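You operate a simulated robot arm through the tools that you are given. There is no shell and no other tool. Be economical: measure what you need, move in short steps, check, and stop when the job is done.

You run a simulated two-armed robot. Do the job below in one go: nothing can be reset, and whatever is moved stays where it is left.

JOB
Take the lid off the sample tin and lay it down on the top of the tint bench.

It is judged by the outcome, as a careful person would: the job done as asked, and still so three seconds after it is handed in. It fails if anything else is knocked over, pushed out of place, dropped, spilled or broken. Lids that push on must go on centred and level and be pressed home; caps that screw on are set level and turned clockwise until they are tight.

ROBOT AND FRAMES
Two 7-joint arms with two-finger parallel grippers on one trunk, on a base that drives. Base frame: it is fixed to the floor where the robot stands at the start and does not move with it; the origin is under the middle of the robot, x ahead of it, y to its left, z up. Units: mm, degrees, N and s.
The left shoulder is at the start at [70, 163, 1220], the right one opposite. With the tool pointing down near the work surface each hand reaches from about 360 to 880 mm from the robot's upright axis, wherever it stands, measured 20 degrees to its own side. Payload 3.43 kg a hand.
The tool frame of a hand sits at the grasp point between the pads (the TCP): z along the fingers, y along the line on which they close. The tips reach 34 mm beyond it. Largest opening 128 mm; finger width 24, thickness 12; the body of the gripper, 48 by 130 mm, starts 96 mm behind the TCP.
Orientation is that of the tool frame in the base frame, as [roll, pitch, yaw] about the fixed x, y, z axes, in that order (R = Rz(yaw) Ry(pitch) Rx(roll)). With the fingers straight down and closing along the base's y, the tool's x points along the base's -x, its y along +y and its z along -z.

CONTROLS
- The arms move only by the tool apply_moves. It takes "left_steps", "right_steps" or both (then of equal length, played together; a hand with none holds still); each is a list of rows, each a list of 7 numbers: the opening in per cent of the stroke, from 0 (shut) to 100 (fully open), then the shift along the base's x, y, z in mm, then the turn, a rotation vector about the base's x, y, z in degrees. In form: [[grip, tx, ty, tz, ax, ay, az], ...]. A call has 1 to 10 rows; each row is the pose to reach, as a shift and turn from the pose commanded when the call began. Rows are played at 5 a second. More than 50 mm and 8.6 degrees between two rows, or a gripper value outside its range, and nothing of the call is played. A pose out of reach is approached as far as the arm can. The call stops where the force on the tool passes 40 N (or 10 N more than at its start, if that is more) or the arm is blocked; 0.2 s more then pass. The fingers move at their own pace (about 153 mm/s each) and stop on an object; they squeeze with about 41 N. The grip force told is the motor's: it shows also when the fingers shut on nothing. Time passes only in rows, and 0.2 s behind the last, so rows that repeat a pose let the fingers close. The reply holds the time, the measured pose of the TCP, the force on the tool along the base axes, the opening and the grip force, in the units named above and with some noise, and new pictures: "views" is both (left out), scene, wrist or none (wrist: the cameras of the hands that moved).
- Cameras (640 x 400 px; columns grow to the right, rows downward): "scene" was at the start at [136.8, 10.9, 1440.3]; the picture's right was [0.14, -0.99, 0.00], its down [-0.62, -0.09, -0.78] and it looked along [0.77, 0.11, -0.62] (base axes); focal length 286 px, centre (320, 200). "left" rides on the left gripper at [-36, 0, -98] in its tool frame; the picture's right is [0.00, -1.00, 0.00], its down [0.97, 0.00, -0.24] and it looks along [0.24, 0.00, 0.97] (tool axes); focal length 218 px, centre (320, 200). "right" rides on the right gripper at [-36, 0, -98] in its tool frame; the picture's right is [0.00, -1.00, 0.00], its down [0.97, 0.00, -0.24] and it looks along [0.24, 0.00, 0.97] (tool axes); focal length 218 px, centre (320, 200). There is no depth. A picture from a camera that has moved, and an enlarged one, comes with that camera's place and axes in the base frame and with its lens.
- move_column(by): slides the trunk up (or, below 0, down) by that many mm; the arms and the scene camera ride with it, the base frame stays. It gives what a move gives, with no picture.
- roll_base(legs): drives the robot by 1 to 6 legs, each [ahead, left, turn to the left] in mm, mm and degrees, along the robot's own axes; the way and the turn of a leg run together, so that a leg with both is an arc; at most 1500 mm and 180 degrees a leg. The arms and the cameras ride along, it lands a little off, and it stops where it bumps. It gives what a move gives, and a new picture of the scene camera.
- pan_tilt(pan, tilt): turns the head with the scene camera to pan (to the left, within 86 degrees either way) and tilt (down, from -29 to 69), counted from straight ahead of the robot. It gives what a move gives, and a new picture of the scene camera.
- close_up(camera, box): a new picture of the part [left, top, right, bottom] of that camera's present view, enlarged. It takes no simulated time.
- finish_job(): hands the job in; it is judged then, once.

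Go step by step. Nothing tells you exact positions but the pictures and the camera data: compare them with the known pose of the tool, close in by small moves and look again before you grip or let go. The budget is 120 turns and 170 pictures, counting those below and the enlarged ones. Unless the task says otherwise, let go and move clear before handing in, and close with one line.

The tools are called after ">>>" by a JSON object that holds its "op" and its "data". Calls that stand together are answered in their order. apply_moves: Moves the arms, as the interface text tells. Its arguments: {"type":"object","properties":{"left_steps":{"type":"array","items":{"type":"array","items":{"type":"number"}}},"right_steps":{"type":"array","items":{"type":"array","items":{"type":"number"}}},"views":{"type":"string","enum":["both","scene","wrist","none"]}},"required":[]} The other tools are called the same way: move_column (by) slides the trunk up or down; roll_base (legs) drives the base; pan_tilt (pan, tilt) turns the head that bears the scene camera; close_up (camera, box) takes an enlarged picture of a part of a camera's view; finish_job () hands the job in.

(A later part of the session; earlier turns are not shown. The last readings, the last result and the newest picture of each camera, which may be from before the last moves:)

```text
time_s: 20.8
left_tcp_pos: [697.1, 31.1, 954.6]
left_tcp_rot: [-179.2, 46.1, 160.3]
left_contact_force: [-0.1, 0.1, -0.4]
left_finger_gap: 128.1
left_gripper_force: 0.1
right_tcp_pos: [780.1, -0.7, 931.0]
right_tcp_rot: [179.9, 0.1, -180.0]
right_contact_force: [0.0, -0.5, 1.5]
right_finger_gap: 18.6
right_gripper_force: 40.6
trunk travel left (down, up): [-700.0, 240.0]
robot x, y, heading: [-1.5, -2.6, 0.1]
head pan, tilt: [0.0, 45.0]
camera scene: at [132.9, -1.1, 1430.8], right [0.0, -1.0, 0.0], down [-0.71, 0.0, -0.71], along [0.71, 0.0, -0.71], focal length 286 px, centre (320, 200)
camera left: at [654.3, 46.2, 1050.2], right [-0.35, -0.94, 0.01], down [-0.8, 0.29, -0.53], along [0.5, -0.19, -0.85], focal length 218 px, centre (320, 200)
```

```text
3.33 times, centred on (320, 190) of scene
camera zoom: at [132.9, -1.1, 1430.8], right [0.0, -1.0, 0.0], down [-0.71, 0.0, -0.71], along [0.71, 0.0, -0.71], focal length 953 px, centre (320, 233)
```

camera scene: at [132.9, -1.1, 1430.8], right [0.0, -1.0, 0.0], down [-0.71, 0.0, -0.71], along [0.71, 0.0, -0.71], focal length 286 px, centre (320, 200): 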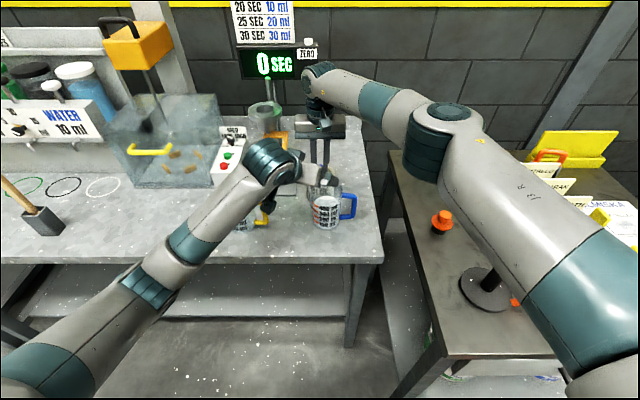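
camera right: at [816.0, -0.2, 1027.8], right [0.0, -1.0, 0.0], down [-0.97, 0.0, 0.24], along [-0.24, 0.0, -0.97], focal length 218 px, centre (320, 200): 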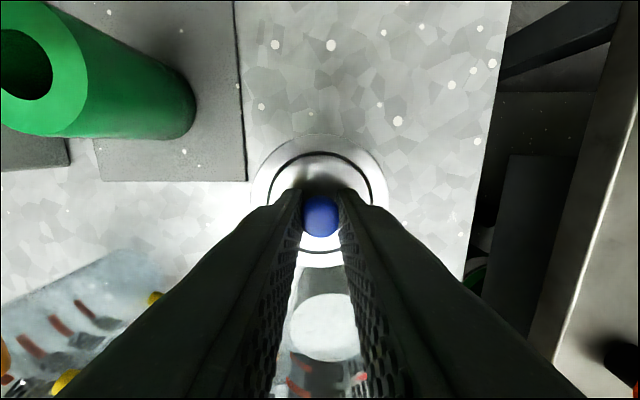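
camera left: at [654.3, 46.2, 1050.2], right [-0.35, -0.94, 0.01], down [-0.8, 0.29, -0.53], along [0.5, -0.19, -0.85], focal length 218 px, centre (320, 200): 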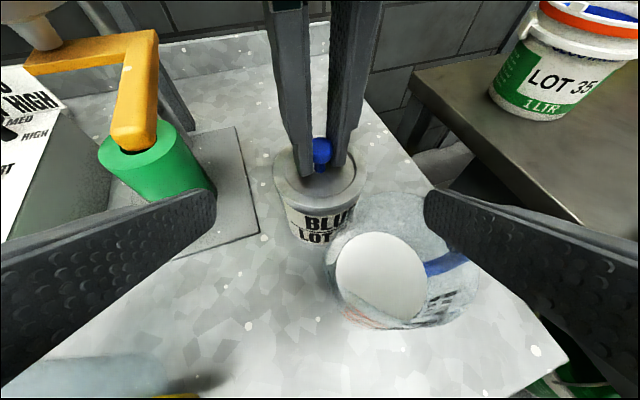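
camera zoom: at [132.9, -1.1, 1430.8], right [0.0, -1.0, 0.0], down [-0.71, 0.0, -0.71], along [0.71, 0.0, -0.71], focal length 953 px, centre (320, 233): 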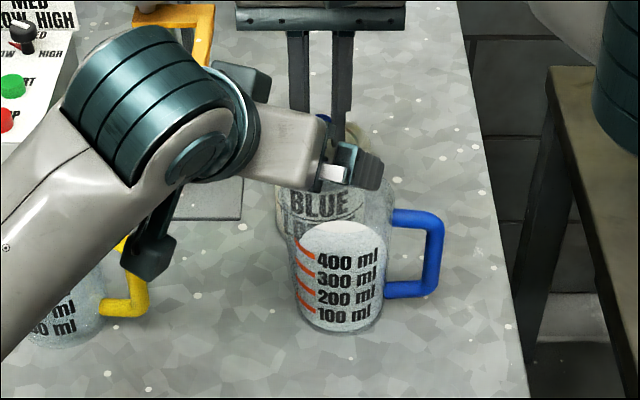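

The jug is upright again, but it was pushed about 25 mm toward the tin and turned a little; it's taller (rim z≈930) than I took it to be. I must put it back where it stood, so I withdraw the left hand, let go of the knob and raise the right hand to look from above.

>>> {"op": "apply_moves", "data": {"left_steps": [[100, -10, 10, 20, 0, 0, 0], [100, -22, 22, 40, 0, 0, 0], [100, -35, 45, 65, 0, 0, 0], [100, -50, 80, 90, 0, 0, 0], [100, -65, 115, 110, 0, 0, 0], [100, -80, 150, 130, 0, 0, 0], [100, -80, 180, 130, 0, 0, 0]], "right_steps": [[30, 0, 0, 0, 0, 0, 0], [45, 0, 0, 0, 0, 0, 0], [45, 0, 0, 0, 0, 0, 0], [45, 0, 0, 30, 0, 0, 0], [45, 0, 0, 70, 0, 0, 0], [45, 0, 0, 110, 0, 0, 0], [45, 0, 0, 150, 0, 0, 0]]}}

>>> {"op": "close_up", "data": {"camera": "scene", "box": [250, 130, 390, 250]}}

```text
time_s: 22.4
left_tcp_pos: [618.8, 210.6, 1084.9]
left_tcp_rot: [-179.2, 46.1, 160.3]
left_contact_force: [0.0, 0.5, 0.0]
left_finger_gap: 128.3
left_gripper_force: 0.1
right_tcp_pos: [780.4, 2.2, 1083.4]
right_tcp_rot: [-180.0, 0.2, 180.0]
right_contact_force: [-0.3, 0.1, 0.2]
right_finger_gap: 57.4
right_gripper_force: 0.0
trunk travel left (down, up): [-700.0, 240.0]
robot x, y, heading: [-1.4, -0.2, 0.0]
head pan, tilt: [0.0, 45.0]
camera scene: at [131.5, 0.8, 1430.9], right [0.0, -1.0, 0.0], down [-0.71, 0.0, -0.71], along [0.71, 0.0, -0.71], focal length 286 px, centre (320, 200)
camera right: at [815.2, 2.4, 1181.1], right [0.0, -1.0, 0.0], down [-0.97, 0.0, 0.24], along [-0.24, 0.0, -0.97], focal length 218 px, centre (320, 200)
camera left: at [576.2, 226.5, 1179.2], right [-0.35, -0.94, 0.01], down [-0.8, 0.29, -0.53], along [0.5, -0.19, -0.85], focal length 218 px, centre (320, 200)
```

scene: 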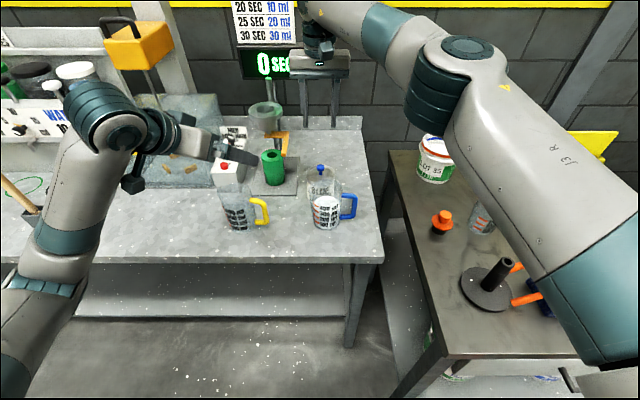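
right: 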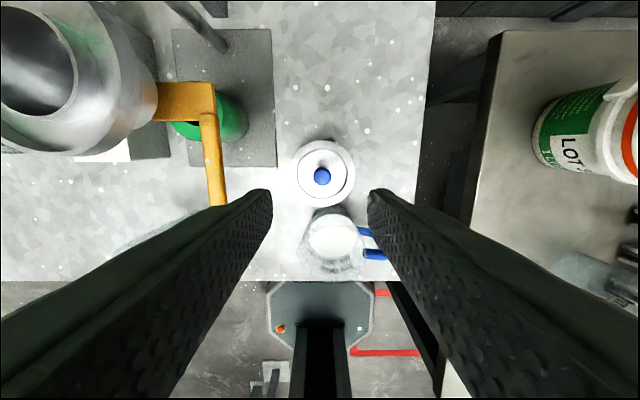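
left: 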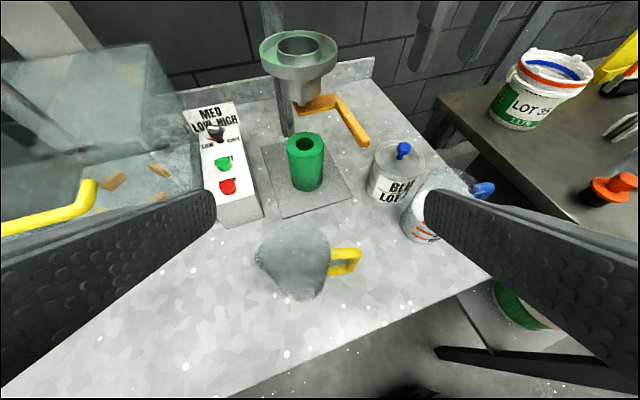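

```text
3.33 times, centred on (320, 190) of scene
camera zoom: at [131.5, 0.8, 1430.9], right [0.0, -1.0, 0.0], down [-0.71, 0.0, -0.71], along [0.71, 0.0, -0.71], focal length 953 px, centre (320, 233)
```

zoom: 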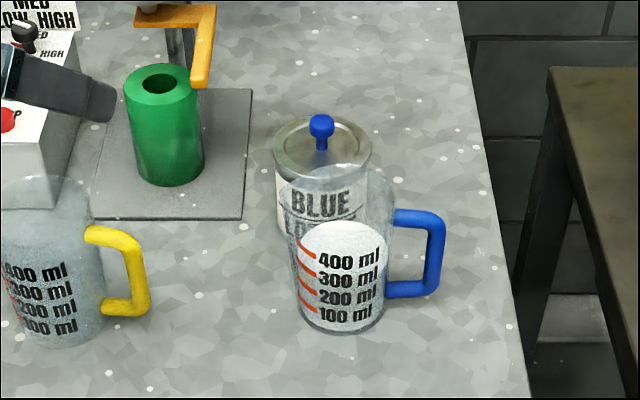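

From above, the jug now stands near (683, −17) with its handle toward −y, clear of everything at about (685, −94). I'll pinch the handle's upright bar with the right hand turned 90° and slide the jug back; first I turn and position above it.

>>> {"op": "apply_moves", "data": {"right_steps": [[45, -5, -10, 10, 0, 0, -8.5], [45, -12, -20, 10, 0, 0, -17], [45, -22, -30, 10, 0, 0, -25.5], [45, -33, -42, 10, 0, 0, -34], [45, -44, -53, 10, 0, 0, -42.5], [45, -55, -64, 10, 0, 0, -51], [45, -66, -74, 10, 0, 0, -59.5], [45, -77, -84, 10, 0, 0, -68], [45, -87, -92, 5, 0, 0, -76.5], [45, -95, -96, 0, 0, 0, -85]], "views": "none"}}

>>> {"op": "apply_moves", "data": {"right_steps": [[35, 0, 0, -20, 0, 0, -5], [35, 0, 0, -40, 0, 0, -5], [35, 0, 0, -55, 0, 0, -5], [35, 0, 0, -55, 0, 0, -5]]}}

```text
time_s: 24.6
left_tcp_pos: [619.9, 208.5, 1083.9]
left_tcp_rot: [-179.3, 46.1, 160.3]
left_contact_force: [-1.1, -0.7, 0.9]
left_finger_gap: 127.9
left_gripper_force: 0.0
right_tcp_pos: [684.7, -97.2, 1080.3]
right_tcp_rot: [180.0, 0.0, 95.0]
right_contact_force: [-0.1, -1.1, 0.8]
right_finger_gap: 57.8
right_gripper_force: 0.0
trunk travel left (down, up): [-700.0, 240.0]
robot x, y, heading: [0.6, 0.2, 0.2]
head pan, tilt: [0.0, 45.0]
```

```text
time_s: 25.6
left_tcp_pos: [621.4, 208.9, 1084.9]
left_tcp_rot: [-179.3, 46.1, 160.3]
left_contact_force: [0.1, 0.3, 0.0]
left_finger_gap: 128.2
left_gripper_force: 0.1
right_tcp_pos: [683.1, -97.4, 1025.5]
right_tcp_rot: [-179.9, -0.1, 89.9]
right_contact_force: [0.2, 0.5, 0.4]
right_finger_gap: 44.9
right_gripper_force: 0.1
trunk travel left (down, up): [-700.0, 240.0]
robot x, y, heading: [-3.2, 0.6, -0.1]
head pan, tilt: [0.0, 45.0]
camera scene: at [133.0, -1.2, 1430.8], right [0.0, -1.0, 0.0], down [-0.71, 0.0, -0.71], along [0.71, 0.0, -0.71], focal length 286 px, centre (320, 200)
camera right: at [684.5, -133.3, 1122.7], right [-1.0, 0.0, 0.0], down [0.0, 0.97, 0.24], along [0.0, 0.24, -0.97], focal length 218 px, centre (320, 200)
```

scene: 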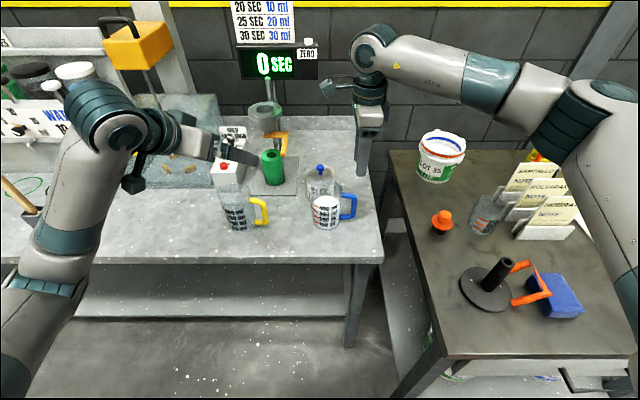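
right: 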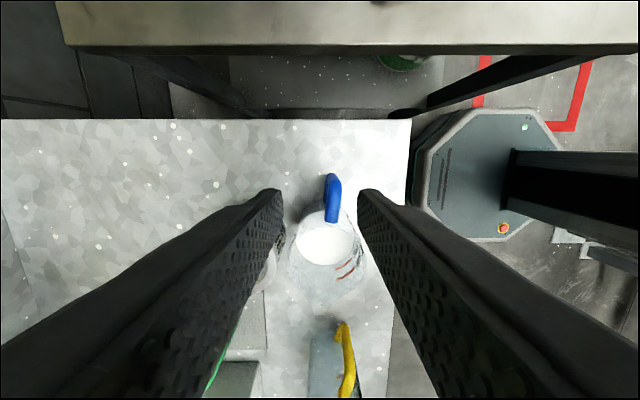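

The handle bar sits at about x=671, y=−94, running almost exactly along −y. I lower with the fingers open around it.

>>> {"op": "apply_moves", "data": {"right_steps": [[35, -12, 3, -40, 0, 0, 0], [35, -12, 3, -80, 0, 0, 0], [35, -12, 3, -100, 0, 0, 0], [35, -12, 3, -100, 0, 0, 0]]}}

>>> {"op": "close_up", "data": {"camera": "scene", "box": [250, 130, 390, 250]}}

```text
time_s: 26.6
left_tcp_pos: [620.7, 210.3, 1084.0]
left_tcp_rot: [-179.3, 46.1, 160.3]
left_contact_force: [0.4, 1.0, 0.9]
left_finger_gap: 128.2
left_gripper_force: 0.0
right_tcp_pos: [671.9, -93.3, 926.0]
right_tcp_rot: [-180.0, 0.0, 90.0]
right_contact_force: [0.7, 0.4, -0.2]
right_finger_gap: 44.8
right_gripper_force: 0.0
trunk travel left (down, up): [-700.0, 240.0]
robot x, y, heading: [2.1, 0.3, -0.1]
head pan, tilt: [0.0, 45.0]
camera scene: at [133.1, -1.2, 1430.8], right [0.0, -1.0, 0.0], down [-0.71, 0.0, -0.71], along [0.71, 0.0, -0.71], focal length 286 px, centre (320, 200)
camera right: at [672.1, -129.2, 1023.0], right [-1.0, 0.0, 0.0], down [0.0, 0.97, 0.24], along [0.0, 0.24, -0.97], focal length 218 px, centre (320, 200)
```

scene: 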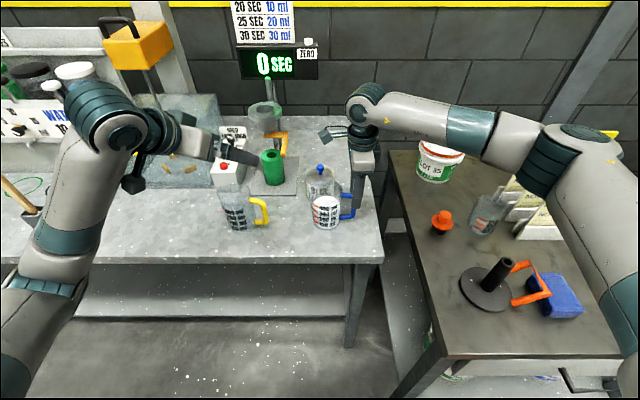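
right: 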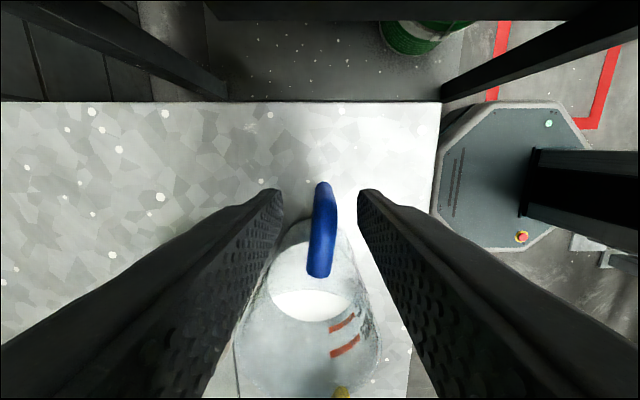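

```text
3.33 times, centred on (320, 190) of scene
camera zoom: at [133.1, -1.2, 1430.8], right [0.0, -1.0, 0.0], down [-0.71, 0.0, -0.71], along [0.71, 0.0, -0.71], focal length 953 px, centre (320, 233)
```

zoom: 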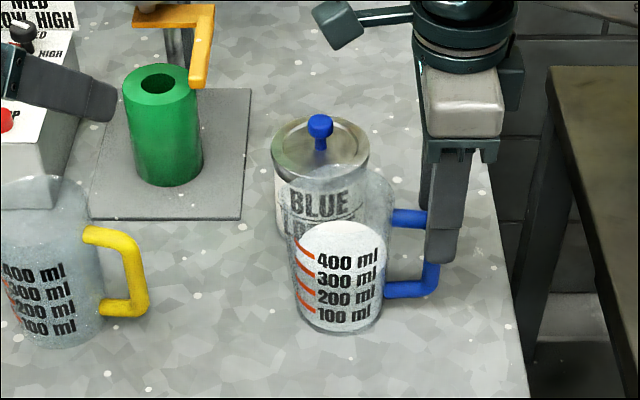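

The handle is centred between the fingers. I lower 42 mm more, then close.

>>> {"op": "apply_moves", "data": {"right_steps": [[35, 0, 0, -20, 0, 0, 0], [35, 0, 0, -42, 0, 0, 0], [35, 0, 0, -42, 0, 0, 0]], "views": "wrist"}}

>>> {"op": "close_up", "data": {"camera": "scene", "box": [250, 130, 390, 250]}}

```text
time_s: 27.4
left_tcp_pos: [619.5, 209.7, 1084.9]
left_tcp_rot: [-179.2, 46.2, 160.3]
left_contact_force: [0.2, 0.1, -0.3]
left_finger_gap: 128.2
left_gripper_force: 0.0
right_tcp_pos: [672.8, -94.0, 881.9]
right_tcp_rot: [-180.0, 0.0, 89.9]
right_contact_force: [0.0, 0.6, -0.5]
right_finger_gap: 44.8
right_gripper_force: 0.0
trunk travel left (down, up): [-700.0, 240.0]
robot x, y, heading: [0.3, -0.3, 0.1]
head pan, tilt: [0.0, 45.0]
camera right: at [671.6, -129.9, 979.8], right [-1.0, 0.0, 0.0], down [0.0, 0.97, 0.24], along [0.0, 0.24, -0.97], focal length 218 px, centre (320, 200)
```

right: 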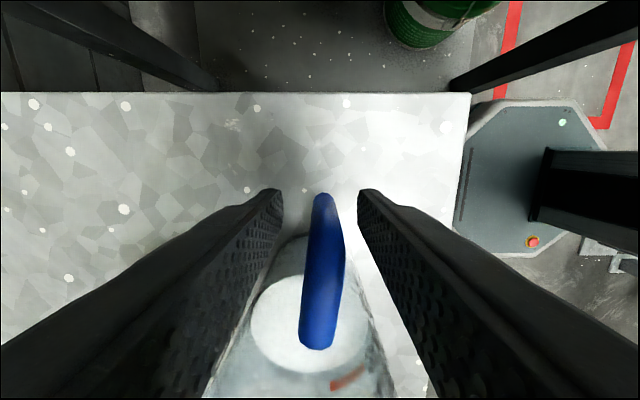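

```text
3.33 times, centred on (320, 190) of scene
camera zoom: at [132.8, -1.0, 1430.8], right [0.0, -1.0, 0.0], down [-0.71, 0.0, -0.71], along [0.71, 0.0, -0.71], focal length 953 px, centre (320, 233)
```

zoom: 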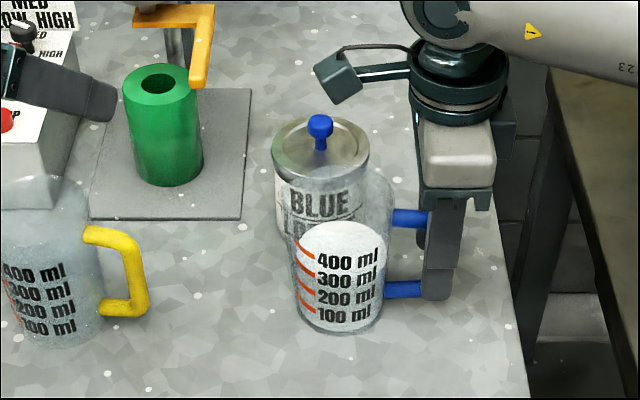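

The fingers straddle the handle bar. Comparing with the first picture, the jug needs about (−25, +6) mm at its centre and +7° of turn back; via the handle that's (−15, +5) with +7°. I close first.

>>> {"op": "apply_moves", "data": {"right_steps": [[35, 0, 0, 0, 0, 0, -3], [0, 0, 0, 0, 0, 0, -3], [0, 0, 0, 0, 0, 0, -3], [0, 0, 0, 0, 0, 0, -3]], "views": "wrist"}}

>>> {"op": "close_up", "data": {"camera": "scene", "box": [250, 130, 390, 250]}}

```text
time_s: 28.4
left_tcp_pos: [621.0, 208.6, 1083.9]
left_tcp_rot: [-179.3, 46.1, 160.3]
left_contact_force: [0.1, -0.1, -0.5]
left_finger_gap: 127.9
left_gripper_force: 0.1
right_tcp_pos: [672.7, -93.5, 881.9]
right_tcp_rot: [-179.9, 0.0, 87.1]
right_contact_force: [1.8, 0.5, -0.3]
right_finger_gap: 14.8
right_gripper_force: 40.8
trunk travel left (down, up): [-700.0, 240.0]
robot x, y, heading: [0.9, 1.6, -0.1]
head pan, tilt: [0.0, 45.0]
camera right: at [670.5, -129.8, 980.0], right [-1.0, 0.05, 0.0], down [0.05, 0.97, 0.24], along [0.01, 0.24, -0.97], focal length 218 px, centre (320, 200)
```

right: 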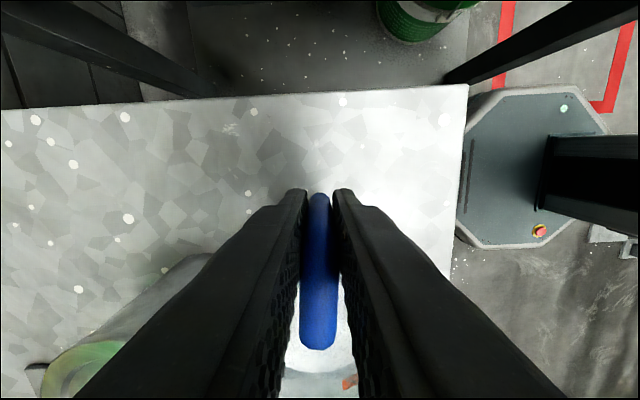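

```text
3.33 times, centred on (320, 190) of scene
camera zoom: at [133.3, -1.1, 1430.7], right [0.0, -1.0, 0.0], down [-0.71, 0.0, -0.71], along [0.71, 0.0, -0.71], focal length 953 px, centre (320, 233)
```

zoom: 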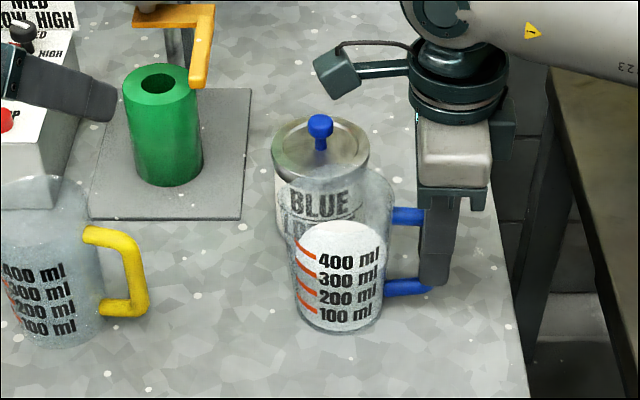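

The handle is held squarely. I slide the jug back gently.

>>> {"op": "apply_moves", "data": {"right_steps": [[0, -2.5, 0.8, 0, 0, 0, 1.2], [0, -5, 1.7, 0, 0, 0, 2.4], [0, -7.5, 2.5, 0, 0, 0, 3.6], [0, -10, 3.3, 0, 0, 0, 4.8], [0, -12.5, 4.2, 0, 0, 0, 6], [0, -15, 5, 0, 0, 0, 7], [0, -15, 5, 0, 0, 0, 7]], "views": "wrist"}}

>>> {"op": "close_up", "data": {"camera": "scene", "box": [260, 110, 380, 240]}}

```text
time_s: 30.0
left_tcp_pos: [620.8, 208.2, 1084.1]
left_tcp_rot: [-179.3, 46.2, 160.3]
left_contact_force: [0.6, -0.4, -0.3]
left_finger_gap: 128.0
left_gripper_force: 0.0
right_tcp_pos: [657.9, -88.1, 882.5]
right_tcp_rot: [180.0, 0.0, 93.9]
right_contact_force: [-0.5, 0.2, -0.5]
right_finger_gap: 14.7
right_gripper_force: 41.0
trunk travel left (down, up): [-700.0, 240.0]
robot x, y, heading: [0.1, 0.2, -0.0]
head pan, tilt: [0.0, 45.0]
camera right: at [660.5, -124.3, 980.0], right [-1.0, -0.07, 0.0], down [-0.07, 0.97, 0.24], along [-0.02, 0.24, -0.97], focal length 218 px, centre (320, 200)
```

right: 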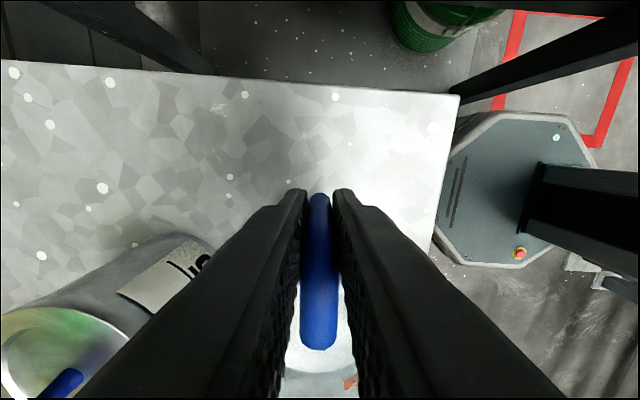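

```text
3.08 times, centred on (320, 175) of scene
camera zoom: at [133.5, -1.1, 1430.7], right [0.0, -1.0, 0.0], down [-0.71, 0.0, -0.71], along [0.71, 0.0, -0.71], focal length 880 px, centre (320, 277)
```

zoom: 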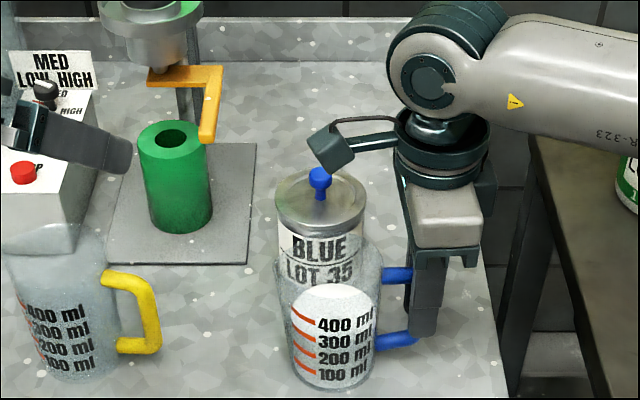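

The jug now matches the original picture within about 4 mm in y. I nudge it +3 mm in y and check again.

>>> {"op": "apply_moves", "data": {"right_steps": [[0, 0, 1.5, 0, 0, 0, 0], [0, 0.5, 3.2, 0, 0, 0, 0], [0, 0.5, 3.2, 0, 0, 0, 0]], "views": "none"}}

>>> {"op": "close_up", "data": {"camera": "scene", "box": [260, 110, 380, 240]}}

```text
time_s: 30.8
left_tcp_pos: [620.5, 208.9, 1084.6]
left_tcp_rot: [-179.3, 46.2, 160.3]
left_contact_force: [-0.7, 0.1, -0.8]
left_finger_gap: 128.1
left_gripper_force: 0.1
right_tcp_pos: [658.8, -84.4, 880.9]
right_tcp_rot: [-179.9, 0.0, 94.0]
right_contact_force: [0.9, -1.0, -0.2]
right_finger_gap: 14.6
right_gripper_force: 41.1
trunk travel left (down, up): [-700.0, 240.0]
robot x, y, heading: [-0.9, 1.1, -0.1]
head pan, tilt: [0.0, 45.0]
```

```text
3.08 times, centred on (320, 175) of scene
camera zoom: at [133.4, -1.3, 1430.7], right [0.0, -1.0, 0.0], down [-0.71, 0.0, -0.71], along [0.71, 0.0, -0.71], focal length 880 px, centre (320, 277)
```

zoom: 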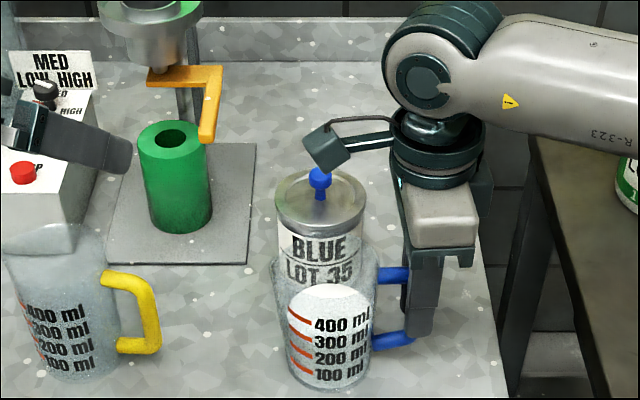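

The jug is back to within about a millimetre of its original spot. I release the handle, rise straight up, and look.

>>> {"op": "apply_moves", "data": {"right_steps": [[15, 0, 0, 0, 0, 0, 0], [35, 0, 0, 0, 0, 0, 0], [35, 0, 0, 0, 0, 0, 0], [35, 0, 0, 40, 0, 0, 0], [35, 0, 0, 85, 0, 0, 0], [35, 0, 0, 130, 0, 0, 0], [35, 0, 0, 170, 0, 0, 0]], "views": "wrist"}}

>>> {"op": "close_up", "data": {"camera": "scene", "box": [260, 110, 380, 240]}}

>>> {"op": "apply_moves", "data": {"right_steps": [[35, 10, 8, 5, 0, 0, 8.5], [35, 20, 16, 10, 0, 0, 17], [35, 32, 24, 10, 0, 0, 25.5], [35, 44, 33, 10, 0, 0, 34], [35, 56, 42, 10, 0, 0, 42.5], [35, 70, 51, 10, 0, 0, 51], [35, 84, 60, 10, 0, 0, 59.5], [35, 98, 68, 10, 0, 0, 68], [35, 112, 76, 10, 0, 0, 76.5], [35, 122, 84, 0, 0, 0, 85]], "views": "none"}}

```text
time_s: 32.4
left_tcp_pos: [619.5, 209.2, 1084.0]
left_tcp_rot: [-179.3, 46.1, 160.1]
left_contact_force: [0.3, -0.4, 0.1]
left_finger_gap: 128.1
left_gripper_force: 0.1
right_tcp_pos: [655.4, -85.0, 1052.8]
right_tcp_rot: [-180.0, 0.0, 93.9]
right_contact_force: [-1.0, -0.9, -0.1]
right_finger_gap: 45.0
right_gripper_force: 0.1
trunk travel left (down, up): [-700.0, 240.0]
robot x, y, heading: [1.0, 0.7, -0.1]
head pan, tilt: [0.0, 45.0]
camera right: at [658.6, -120.9, 1151.4], right [-1.0, -0.07, 0.0], down [-0.07, 0.97, 0.24], along [-0.02, 0.24, -0.97], focal length 218 px, centre (320, 200)
```

right: 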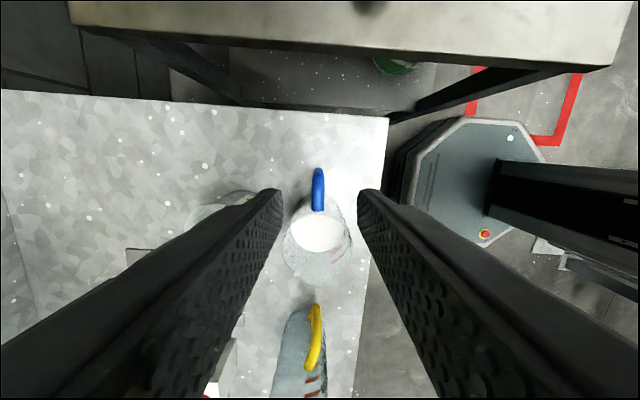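

```text
3.08 times, centred on (320, 175) of scene
camera zoom: at [132.2, -0.7, 1430.8], right [0.0, -1.0, 0.0], down [-0.71, 0.0, -0.71], along [0.71, 0.0, -0.71], focal length 880 px, centre (320, 277)
```

zoom: 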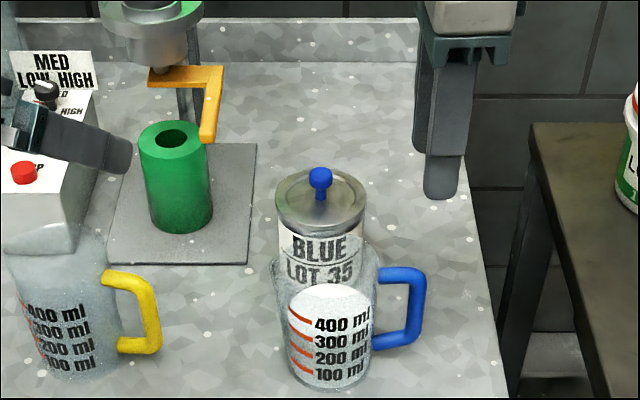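

```text
time_s: 34.6
left_tcp_pos: [621.3, 210.3, 1085.0]
left_tcp_rot: [-179.2, 46.2, 160.4]
left_contact_force: [0.3, -0.5, -0.9]
left_finger_gap: 128.1
left_gripper_force: 0.1
right_tcp_pos: [779.7, 0.4, 1052.0]
right_tcp_rot: [-179.9, 0.0, 179.0]
right_contact_force: [0.0, 0.3, 0.0]
right_finger_gap: 45.3
right_gripper_force: 0.0
trunk travel left (down, up): [-700.0, 240.0]
robot x, y, heading: [-0.1, -0.0, 0.0]
head pan, tilt: [0.0, 45.0]
```

The jug stands as it did at first. Next, the left hand comes in steeper (60° down, 10° yaw), which clears the jug's rim (z≈910); I move it to staging 120 mm back along that line.

>>> {"op": "apply_moves", "data": {"left_steps": [[100, 10, -33, 0, 0.7, 2.6, 1.7], [100, 25, -66, -5, 1.4, 5.2, 3.3], [100, 40, -100, -25, 2.1, 7.8, 5], [100, 56, -135, -50, 2.8, 10.3, 6.7], [100, 72, -168, -75, 3.5, 12.9, 8.3], [100, 87, -197, -102, 4.16, 15.5, 10], [100, 87, -197, -102, 4.16, 15.5, 10]]}}

>>> {"op": "close_up", "data": {"camera": "scene", "box": [240, 90, 400, 250]}}

```text
time_s: 36.2
left_tcp_pos: [705.7, 13.3, 984.5]
left_tcp_rot: [-179.3, 30.0, 170.4]
left_contact_force: [0.7, -0.3, 0.7]
left_finger_gap: 128.1
left_gripper_force: 0.0
right_tcp_pos: [779.6, 0.8, 1052.4]
right_tcp_rot: [179.9, 0.1, 179.0]
right_contact_force: [0.4, 0.4, -0.1]
right_finger_gap: 44.7
right_gripper_force: 0.2
trunk travel left (down, up): [-700.0, 240.0]
robot x, y, heading: [-1.1, -3.2, -0.2]
head pan, tilt: [0.0, 45.0]
camera scene: at [132.7, -0.1, 1430.8], right [0.0, -1.0, 0.0], down [-0.71, 0.0, -0.71], along [0.71, 0.0, -0.71], focal length 286 px, centre (320, 200)
camera left: at [687.9, 18.0, 1087.1], right [-0.17, -0.98, 0.01], down [-0.95, 0.16, -0.28], along [0.27, -0.06, -0.96], focal length 218 px, centre (320, 200)
```

scene: 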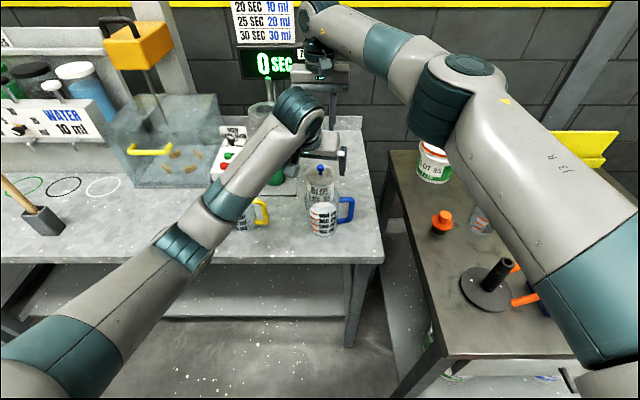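
left: 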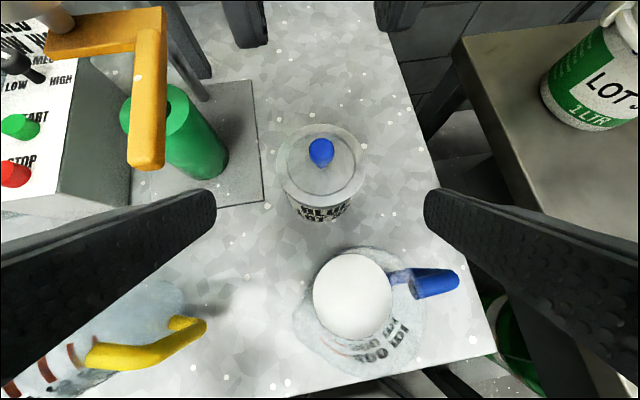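

```text
2.50 times, centred on (320, 170) of scene
camera zoom: at [132.7, -0.1, 1430.8], right [0.0, -1.0, 0.0], down [-0.71, 0.0, -0.71], along [0.71, 0.0, -0.71], focal length 715 px, centre (320, 275)
```

zoom: 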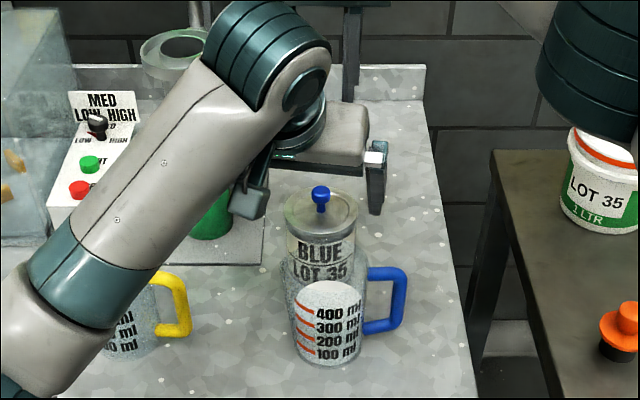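

Staging is clean: tin centred between the fingers, jug and orange lever (end at about (758, 98, 977)) both clear of the line. I advance halfway and look.

>>> {"op": "apply_moves", "data": {"left_steps": [[96, 10, -1.8, -17.5, 0, 0, 0], [96, 20, -3.6, -35, 0, 0, 0], [96, 30, -5.4, -52.5, 0, 0, 0], [96, 40, -7.3, -70, 0, 0, 0], [96, 40, -7.3, -70, 0, 0, 0]]}}

>>> {"op": "close_up", "data": {"camera": "scene", "box": [240, 90, 400, 250]}}

```text
time_s: 37.4
left_tcp_pos: [745.3, 5.3, 914.5]
left_tcp_rot: [-179.5, 30.0, 170.3]
left_contact_force: [-0.2, -0.2, -0.7]
left_finger_gap: 123.0
left_gripper_force: 0.0
right_tcp_pos: [780.0, -0.4, 1053.3]
right_tcp_rot: [-179.9, 0.0, 178.9]
right_contact_force: [-0.7, -0.9, -0.2]
right_finger_gap: 44.9
right_gripper_force: 0.1
trunk travel left (down, up): [-700.0, 240.0]
robot x, y, heading: [-1.0, -3.4, 0.0]
head pan, tilt: [0.0, 45.0]
camera scene: at [132.8, -1.1, 1430.8], right [0.0, -1.0, 0.0], down [-0.71, 0.0, -0.71], along [0.71, 0.0, -0.71], focal length 286 px, centre (320, 200)
camera left: at [728.4, 9.1, 1017.2], right [-0.17, -0.98, 0.01], down [-0.95, 0.16, -0.28], along [0.27, -0.06, -0.96], focal length 218 px, centre (320, 200)
```

scene: 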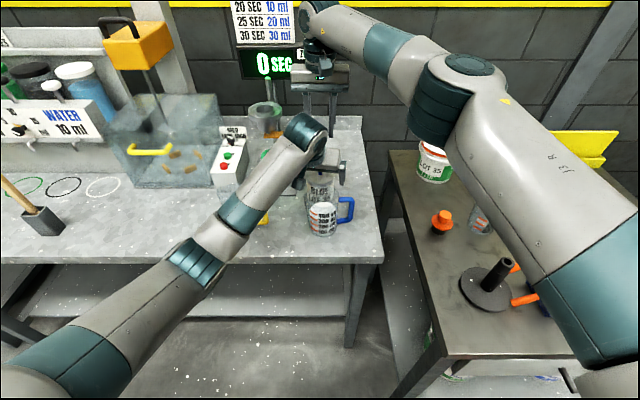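
left: 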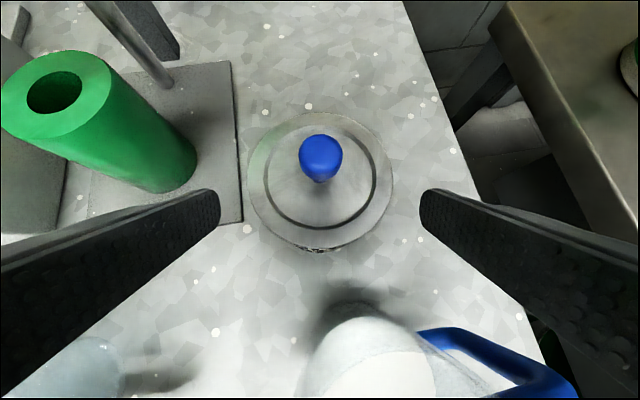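

```text
2.50 times, centred on (320, 170) of scene
camera zoom: at [132.8, -1.1, 1430.8], right [0.0, -1.0, 0.0], down [-0.71, 0.0, -0.71], along [0.71, 0.0, -0.71], focal length 715 px, centre (320, 275)
```

zoom: 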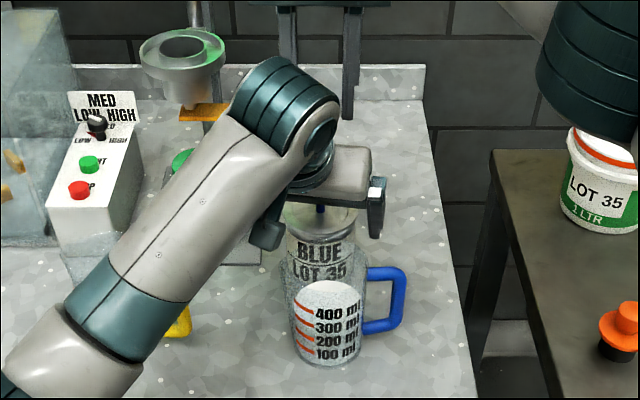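

All clear; the tin is centred between the fingers. I advance the remaining 41 mm.

>>> {"op": "apply_moves", "data": {"left_steps": [[96, 5, -0.8, -9, 0, 0, 0], [96, 10, -1.6, -18, 0, 0, 0], [96, 15, -2.3, -27, 0, 0, 0], [96, 20.5, -3, -35, 0, 0, 0], [96, 20.5, -3, -35, 0, 0, 0]]}}

>>> {"op": "close_up", "data": {"camera": "scene", "box": [240, 90, 400, 250]}}

```text
time_s: 38.6
left_tcp_pos: [764.4, 4.2, 877.8]
left_tcp_rot: [-179.4, 30.1, 170.3]
left_contact_force: [-0.3, -0.4, 0.5]
left_finger_gap: 123.2
left_gripper_force: 0.0
right_tcp_pos: [778.9, 0.5, 1052.0]
right_tcp_rot: [-180.0, 0.0, 179.0]
right_contact_force: [-0.2, 0.1, 0.4]
right_finger_gap: 44.8
right_gripper_force: 0.0
trunk travel left (down, up): [-700.0, 240.0]
robot x, y, heading: [0.5, -0.1, -0.3]
head pan, tilt: [0.0, 45.0]
camera scene: at [133.0, -1.1, 1430.8], right [0.0, -1.0, 0.0], down [-0.71, 0.0, -0.71], along [0.71, 0.0, -0.71], focal length 286 px, centre (320, 200)
camera left: at [747.9, 6.8, 981.4], right [-0.17, -0.98, 0.01], down [-0.95, 0.16, -0.28], along [0.27, -0.06, -0.96], focal length 218 px, centre (320, 200)
```

scene: 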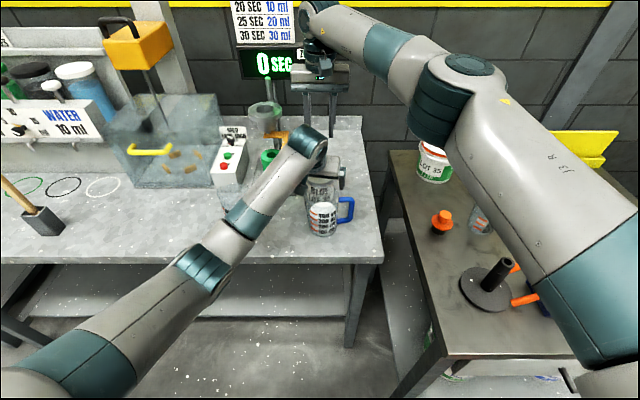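
left: 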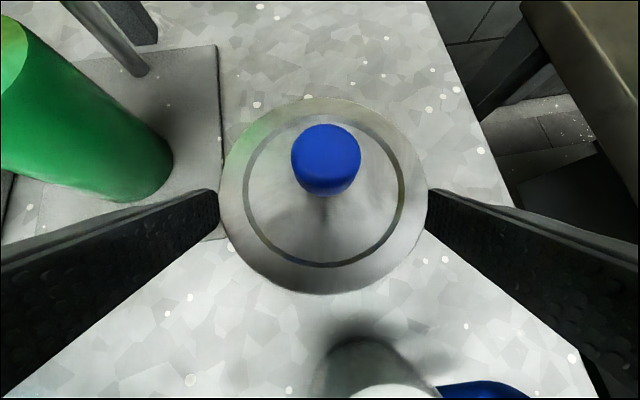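

```text
2.50 times, centred on (320, 170) of scene
camera zoom: at [133.0, -1.1, 1430.8], right [0.0, -1.0, 0.0], down [-0.71, 0.0, -0.71], along [0.71, 0.0, -0.71], focal length 715 px, centre (320, 275)
```

zoom: 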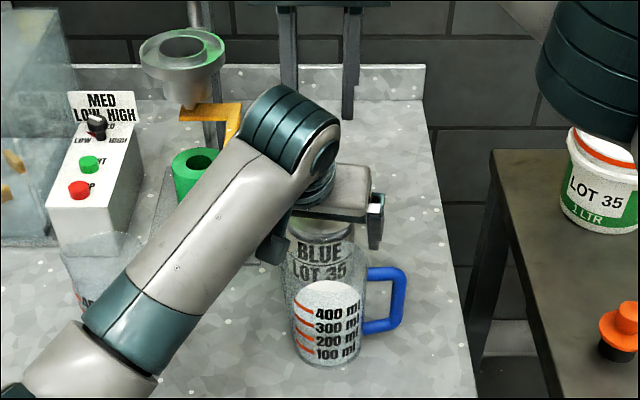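

The tin is centred between the fingers, but contact would be right at the tips, so I go 8 mm further and then close on the body.

>>> {"op": "apply_moves", "data": {"left_steps": [[96, 4, -0.7, -7, 0, 0, 0], [96, 4, -0.7, -7, 0, 0, 0], [60, 4, -0.7, -7, 0, 0, 0], [60, 4, -0.7, -7, 0, 0, 0], [60, 4, -0.7, -7, 0, 0, 0]], "views": "wrist"}}

```text
time_s: 39.8
left_tcp_pos: [770.2, 2.9, 870.4]
left_tcp_rot: [-179.4, 30.1, 170.3]
left_contact_force: [0.5, 0.5, -0.3]
left_finger_gap: 82.1
left_gripper_force: 41.3
right_tcp_pos: [780.5, 0.7, 1053.8]
right_tcp_rot: [180.0, 0.0, 179.1]
right_contact_force: [0.4, -0.2, -0.1]
right_finger_gap: 44.8
right_gripper_force: 0.2
trunk travel left (down, up): [-700.0, 240.0]
robot x, y, heading: [0.9, 0.0, -0.3]
head pan, tilt: [0.0, 45.0]
camera left: at [752.5, 6.3, 974.5], right [-0.17, -0.98, 0.01], down [-0.95, 0.16, -0.28], along [0.27, -0.06, -0.96], focal length 218 px, centre (320, 200)
```

left: 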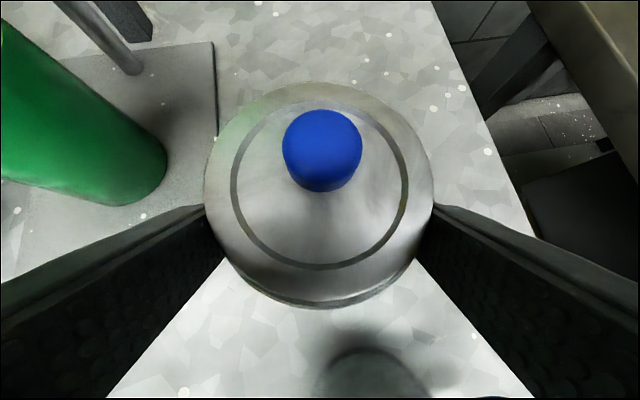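

The left hand holds the tin body firmly (82 mm, 41 N). I now lower the right hand onto the knob again.

>>> {"op": "apply_moves", "data": {"right_steps": [[30, 0, 0, -20, 0, 0, 0], [30, 0, 0, -45, 0, 0, 0], [30, 0, 0, -70, 0, 0, 0], [30, 0, 0, -95, 0, 0, 0], [30, 0, 0, -110, 0, 0, 0], [30, 0, 0, -122, 0, 0, 0], [30, 0, 0, -122, 0, 0, 0]]}}

>>> {"op": "close_up", "data": {"camera": "left", "box": [180, 40, 460, 240]}}

```text
time_s: 41.4
left_tcp_pos: [769.7, 2.3, 871.5]
left_tcp_rot: [-179.4, 30.1, 170.3]
left_contact_force: [1.2, -0.4, 0.7]
left_finger_gap: 82.4
left_gripper_force: 41.1
right_tcp_pos: [781.3, -0.4, 930.3]
right_tcp_rot: [180.0, 0.0, 179.0]
right_contact_force: [-0.4, -0.3, 0.7]
right_finger_gap: 38.3
right_gripper_force: 0.0
trunk travel left (down, up): [-700.0, 240.0]
robot x, y, heading: [-1.2, -3.1, -0.0]
head pan, tilt: [0.0, 45.0]
camera scene: at [133.1, -1.2, 1430.8], right [0.0, -1.0, 0.0], down [-0.71, 0.0, -0.71], along [0.71, 0.0, -0.71], focal length 286 px, centre (320, 200)
camera right: at [817.6, -1.5, 1028.9], right [-0.02, -1.0, 0.0], down [-0.97, 0.02, 0.24], along [-0.24, 0.0, -0.97], focal length 218 px, centre (320, 200)
```

scene: 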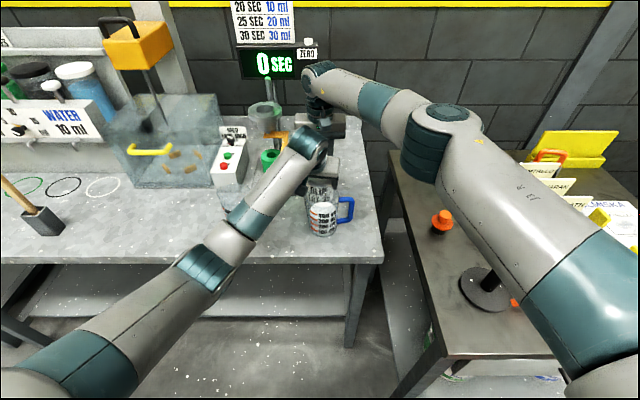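
right: 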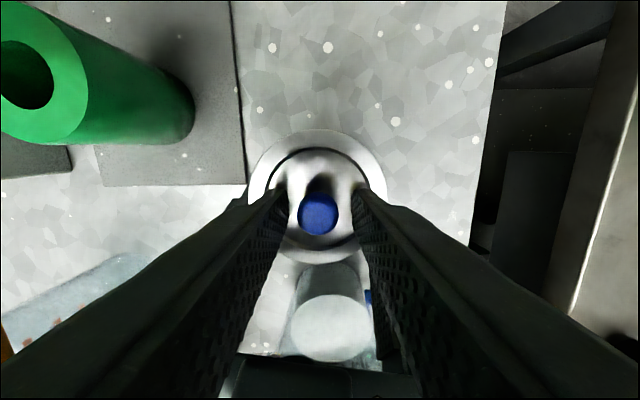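

```text
2.00 times, centred on (320, 140) of left
camera zoom: at [752.5, 6.3, 974.6], right [-0.17, -0.98, 0.01], down [-0.95, 0.16, -0.28], along [0.27, -0.06, -0.96], focal length 436 px, centre (320, 320)
```

zoom: 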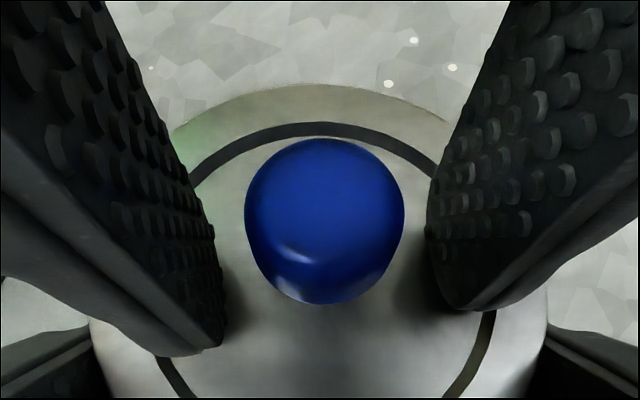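

The knob is between the right fingers. I close and pull up slowly a few millimetres, the left hand holding still.

>>> {"op": "apply_moves", "data": {"right_steps": [[0, 0, 0, 0, 0, 0, 0], [0, 0, 0, 0, 0, 0, 0], [0, 0, 0, 0, 0, 0, 0], [0, 0, 0, 1, 0, 0, 0], [0, 0, 0, 2.5, 0, 0, 0], [0, 0, 0, 4, 0, 0, 0], [0, 0, 0, 6, 0, 0, 0], [0, 0, 0, 6, 0, 0, 0]]}}

>>> {"op": "close_up", "data": {"camera": "left", "box": [140, 40, 500, 340]}}

```text
time_s: 43.2
left_tcp_pos: [770.7, 2.5, 871.6]
left_tcp_rot: [-179.4, 30.2, 170.3]
left_contact_force: [-1.3, -5.1, 1.2]
left_finger_gap: 82.2
left_gripper_force: 41.2
right_tcp_pos: [779.8, -0.6, 936.4]
right_tcp_rot: [179.9, 0.0, 179.1]
right_contact_force: [1.3, 4.0, -0.1]
right_finger_gap: 19.6
right_gripper_force: 40.6
trunk travel left (down, up): [-700.0, 240.0]
robot x, y, heading: [0.6, 0.5, 0.2]
head pan, tilt: [0.0, 45.0]
camera scene: at [133.1, -1.3, 1430.8], right [0.0, -1.0, 0.0], down [-0.71, 0.0, -0.71], along [0.71, 0.0, -0.71], focal length 286 px, centre (320, 200)
camera right: at [816.8, -1.7, 1034.5], right [-0.02, -1.0, 0.0], down [-0.97, 0.02, 0.24], along [-0.24, 0.0, -0.97], focal length 218 px, centre (320, 200)
```

scene: 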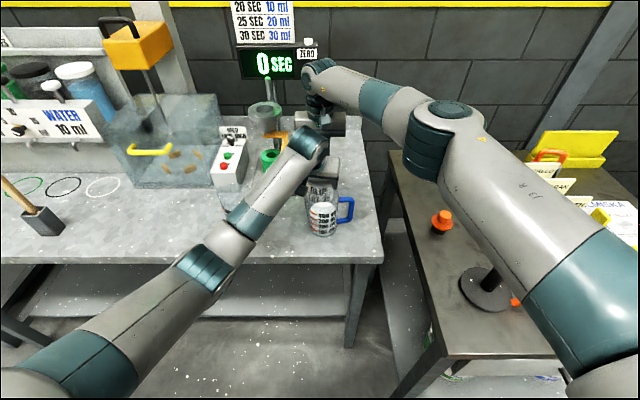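
right: 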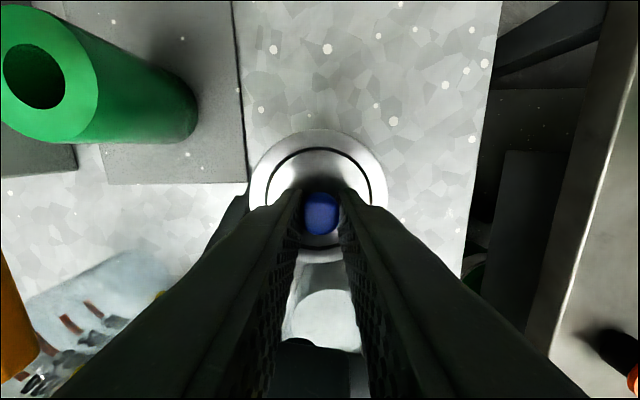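

```text
1.33 times, centred on (320, 190) of left
camera zoom: at [752.5, 6.0, 974.6], right [-0.17, -0.98, 0.01], down [-0.95, 0.16, -0.28], along [0.27, -0.06, -0.96], focal length 291 px, centre (320, 213)
```

zoom: 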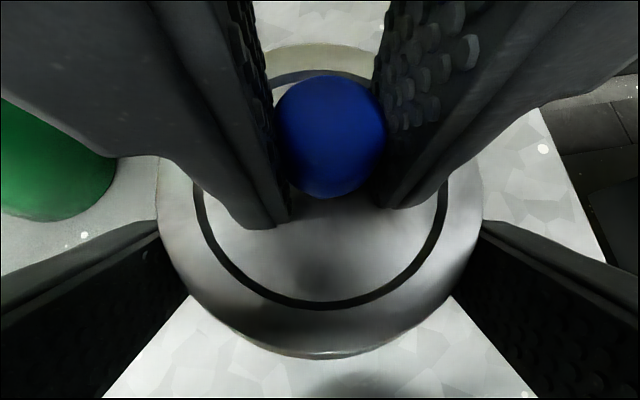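

The lid has come up about 6 mm while the tin is held in place. I continue up another 40 mm slowly and check.

>>> {"op": "apply_moves", "data": {"right_steps": [[0, 0, 0, 3, 0, 0, 0], [0, 0, 0, 7, 0, 0, 0], [0, 0, 0, 12, 0, 0, 0], [0, 0, 0, 18, 0, 0, 0], [0, 0, 0, 26, 0, 0, 0], [0, 0, 0, 35, 0, 0, 0], [0, 0, 0, 45, 0, 0, 0], [0, 0, 0, 45, 0, 0, 0]]}}

>>> {"op": "close_up", "data": {"camera": "left", "box": [100, 0, 540, 400]}}

```text
time_s: 45.0
left_tcp_pos: [770.7, 3.3, 871.7]
left_tcp_rot: [-179.4, 30.1, 170.3]
left_contact_force: [-0.5, 1.2, 0.1]
left_finger_gap: 82.2
left_gripper_force: 40.9
right_tcp_pos: [780.5, -0.7, 980.5]
right_tcp_rot: [180.0, 0.0, 179.0]
right_contact_force: [0.0, 0.4, 0.0]
right_finger_gap: 19.4
right_gripper_force: 41.1
trunk travel left (down, up): [-700.0, 240.0]
robot x, y, heading: [-1.8, -1.6, 0.2]
head pan, tilt: [0.0, 45.0]
camera scene: at [133.1, -1.1, 1430.7], right [0.0, -1.0, 0.0], down [-0.71, 0.0, -0.71], along [0.71, 0.0, -0.71], focal length 286 px, centre (320, 200)
camera right: at [816.7, -1.5, 1079.6], right [-0.02, -1.0, 0.0], down [-0.97, 0.02, 0.24], along [-0.24, 0.0, -0.97], focal length 218 px, centre (320, 200)
```

scene: 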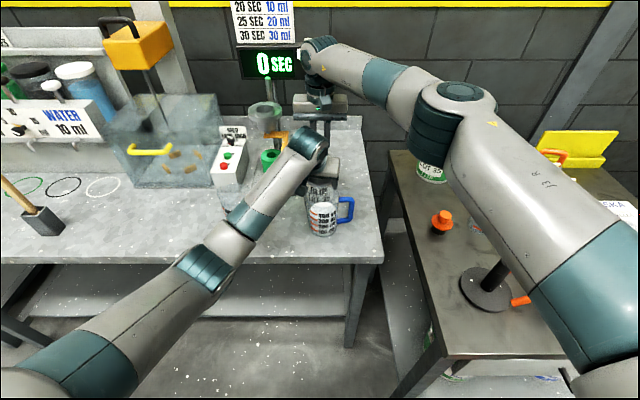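
right: 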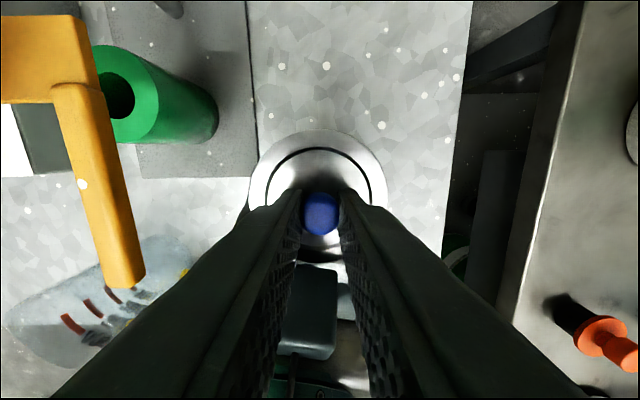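

```text
1.00 times, centred on (320, 200) of left
camera zoom: at [752.3, 6.3, 974.3], right [-0.17, -0.98, 0.01], down [-0.95, 0.16, -0.28], along [0.27, -0.06, -0.96], focal length 218 px, centre (320, 200)
```

zoom: 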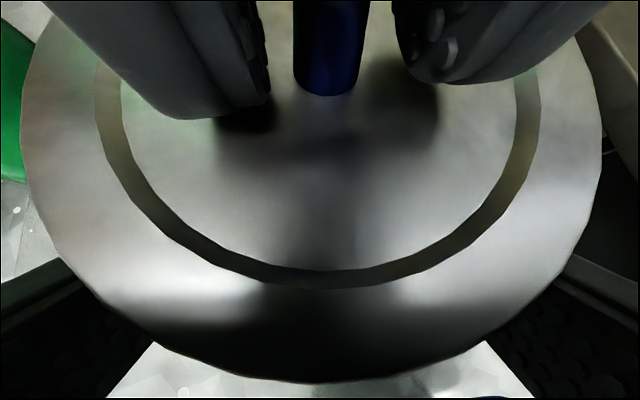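

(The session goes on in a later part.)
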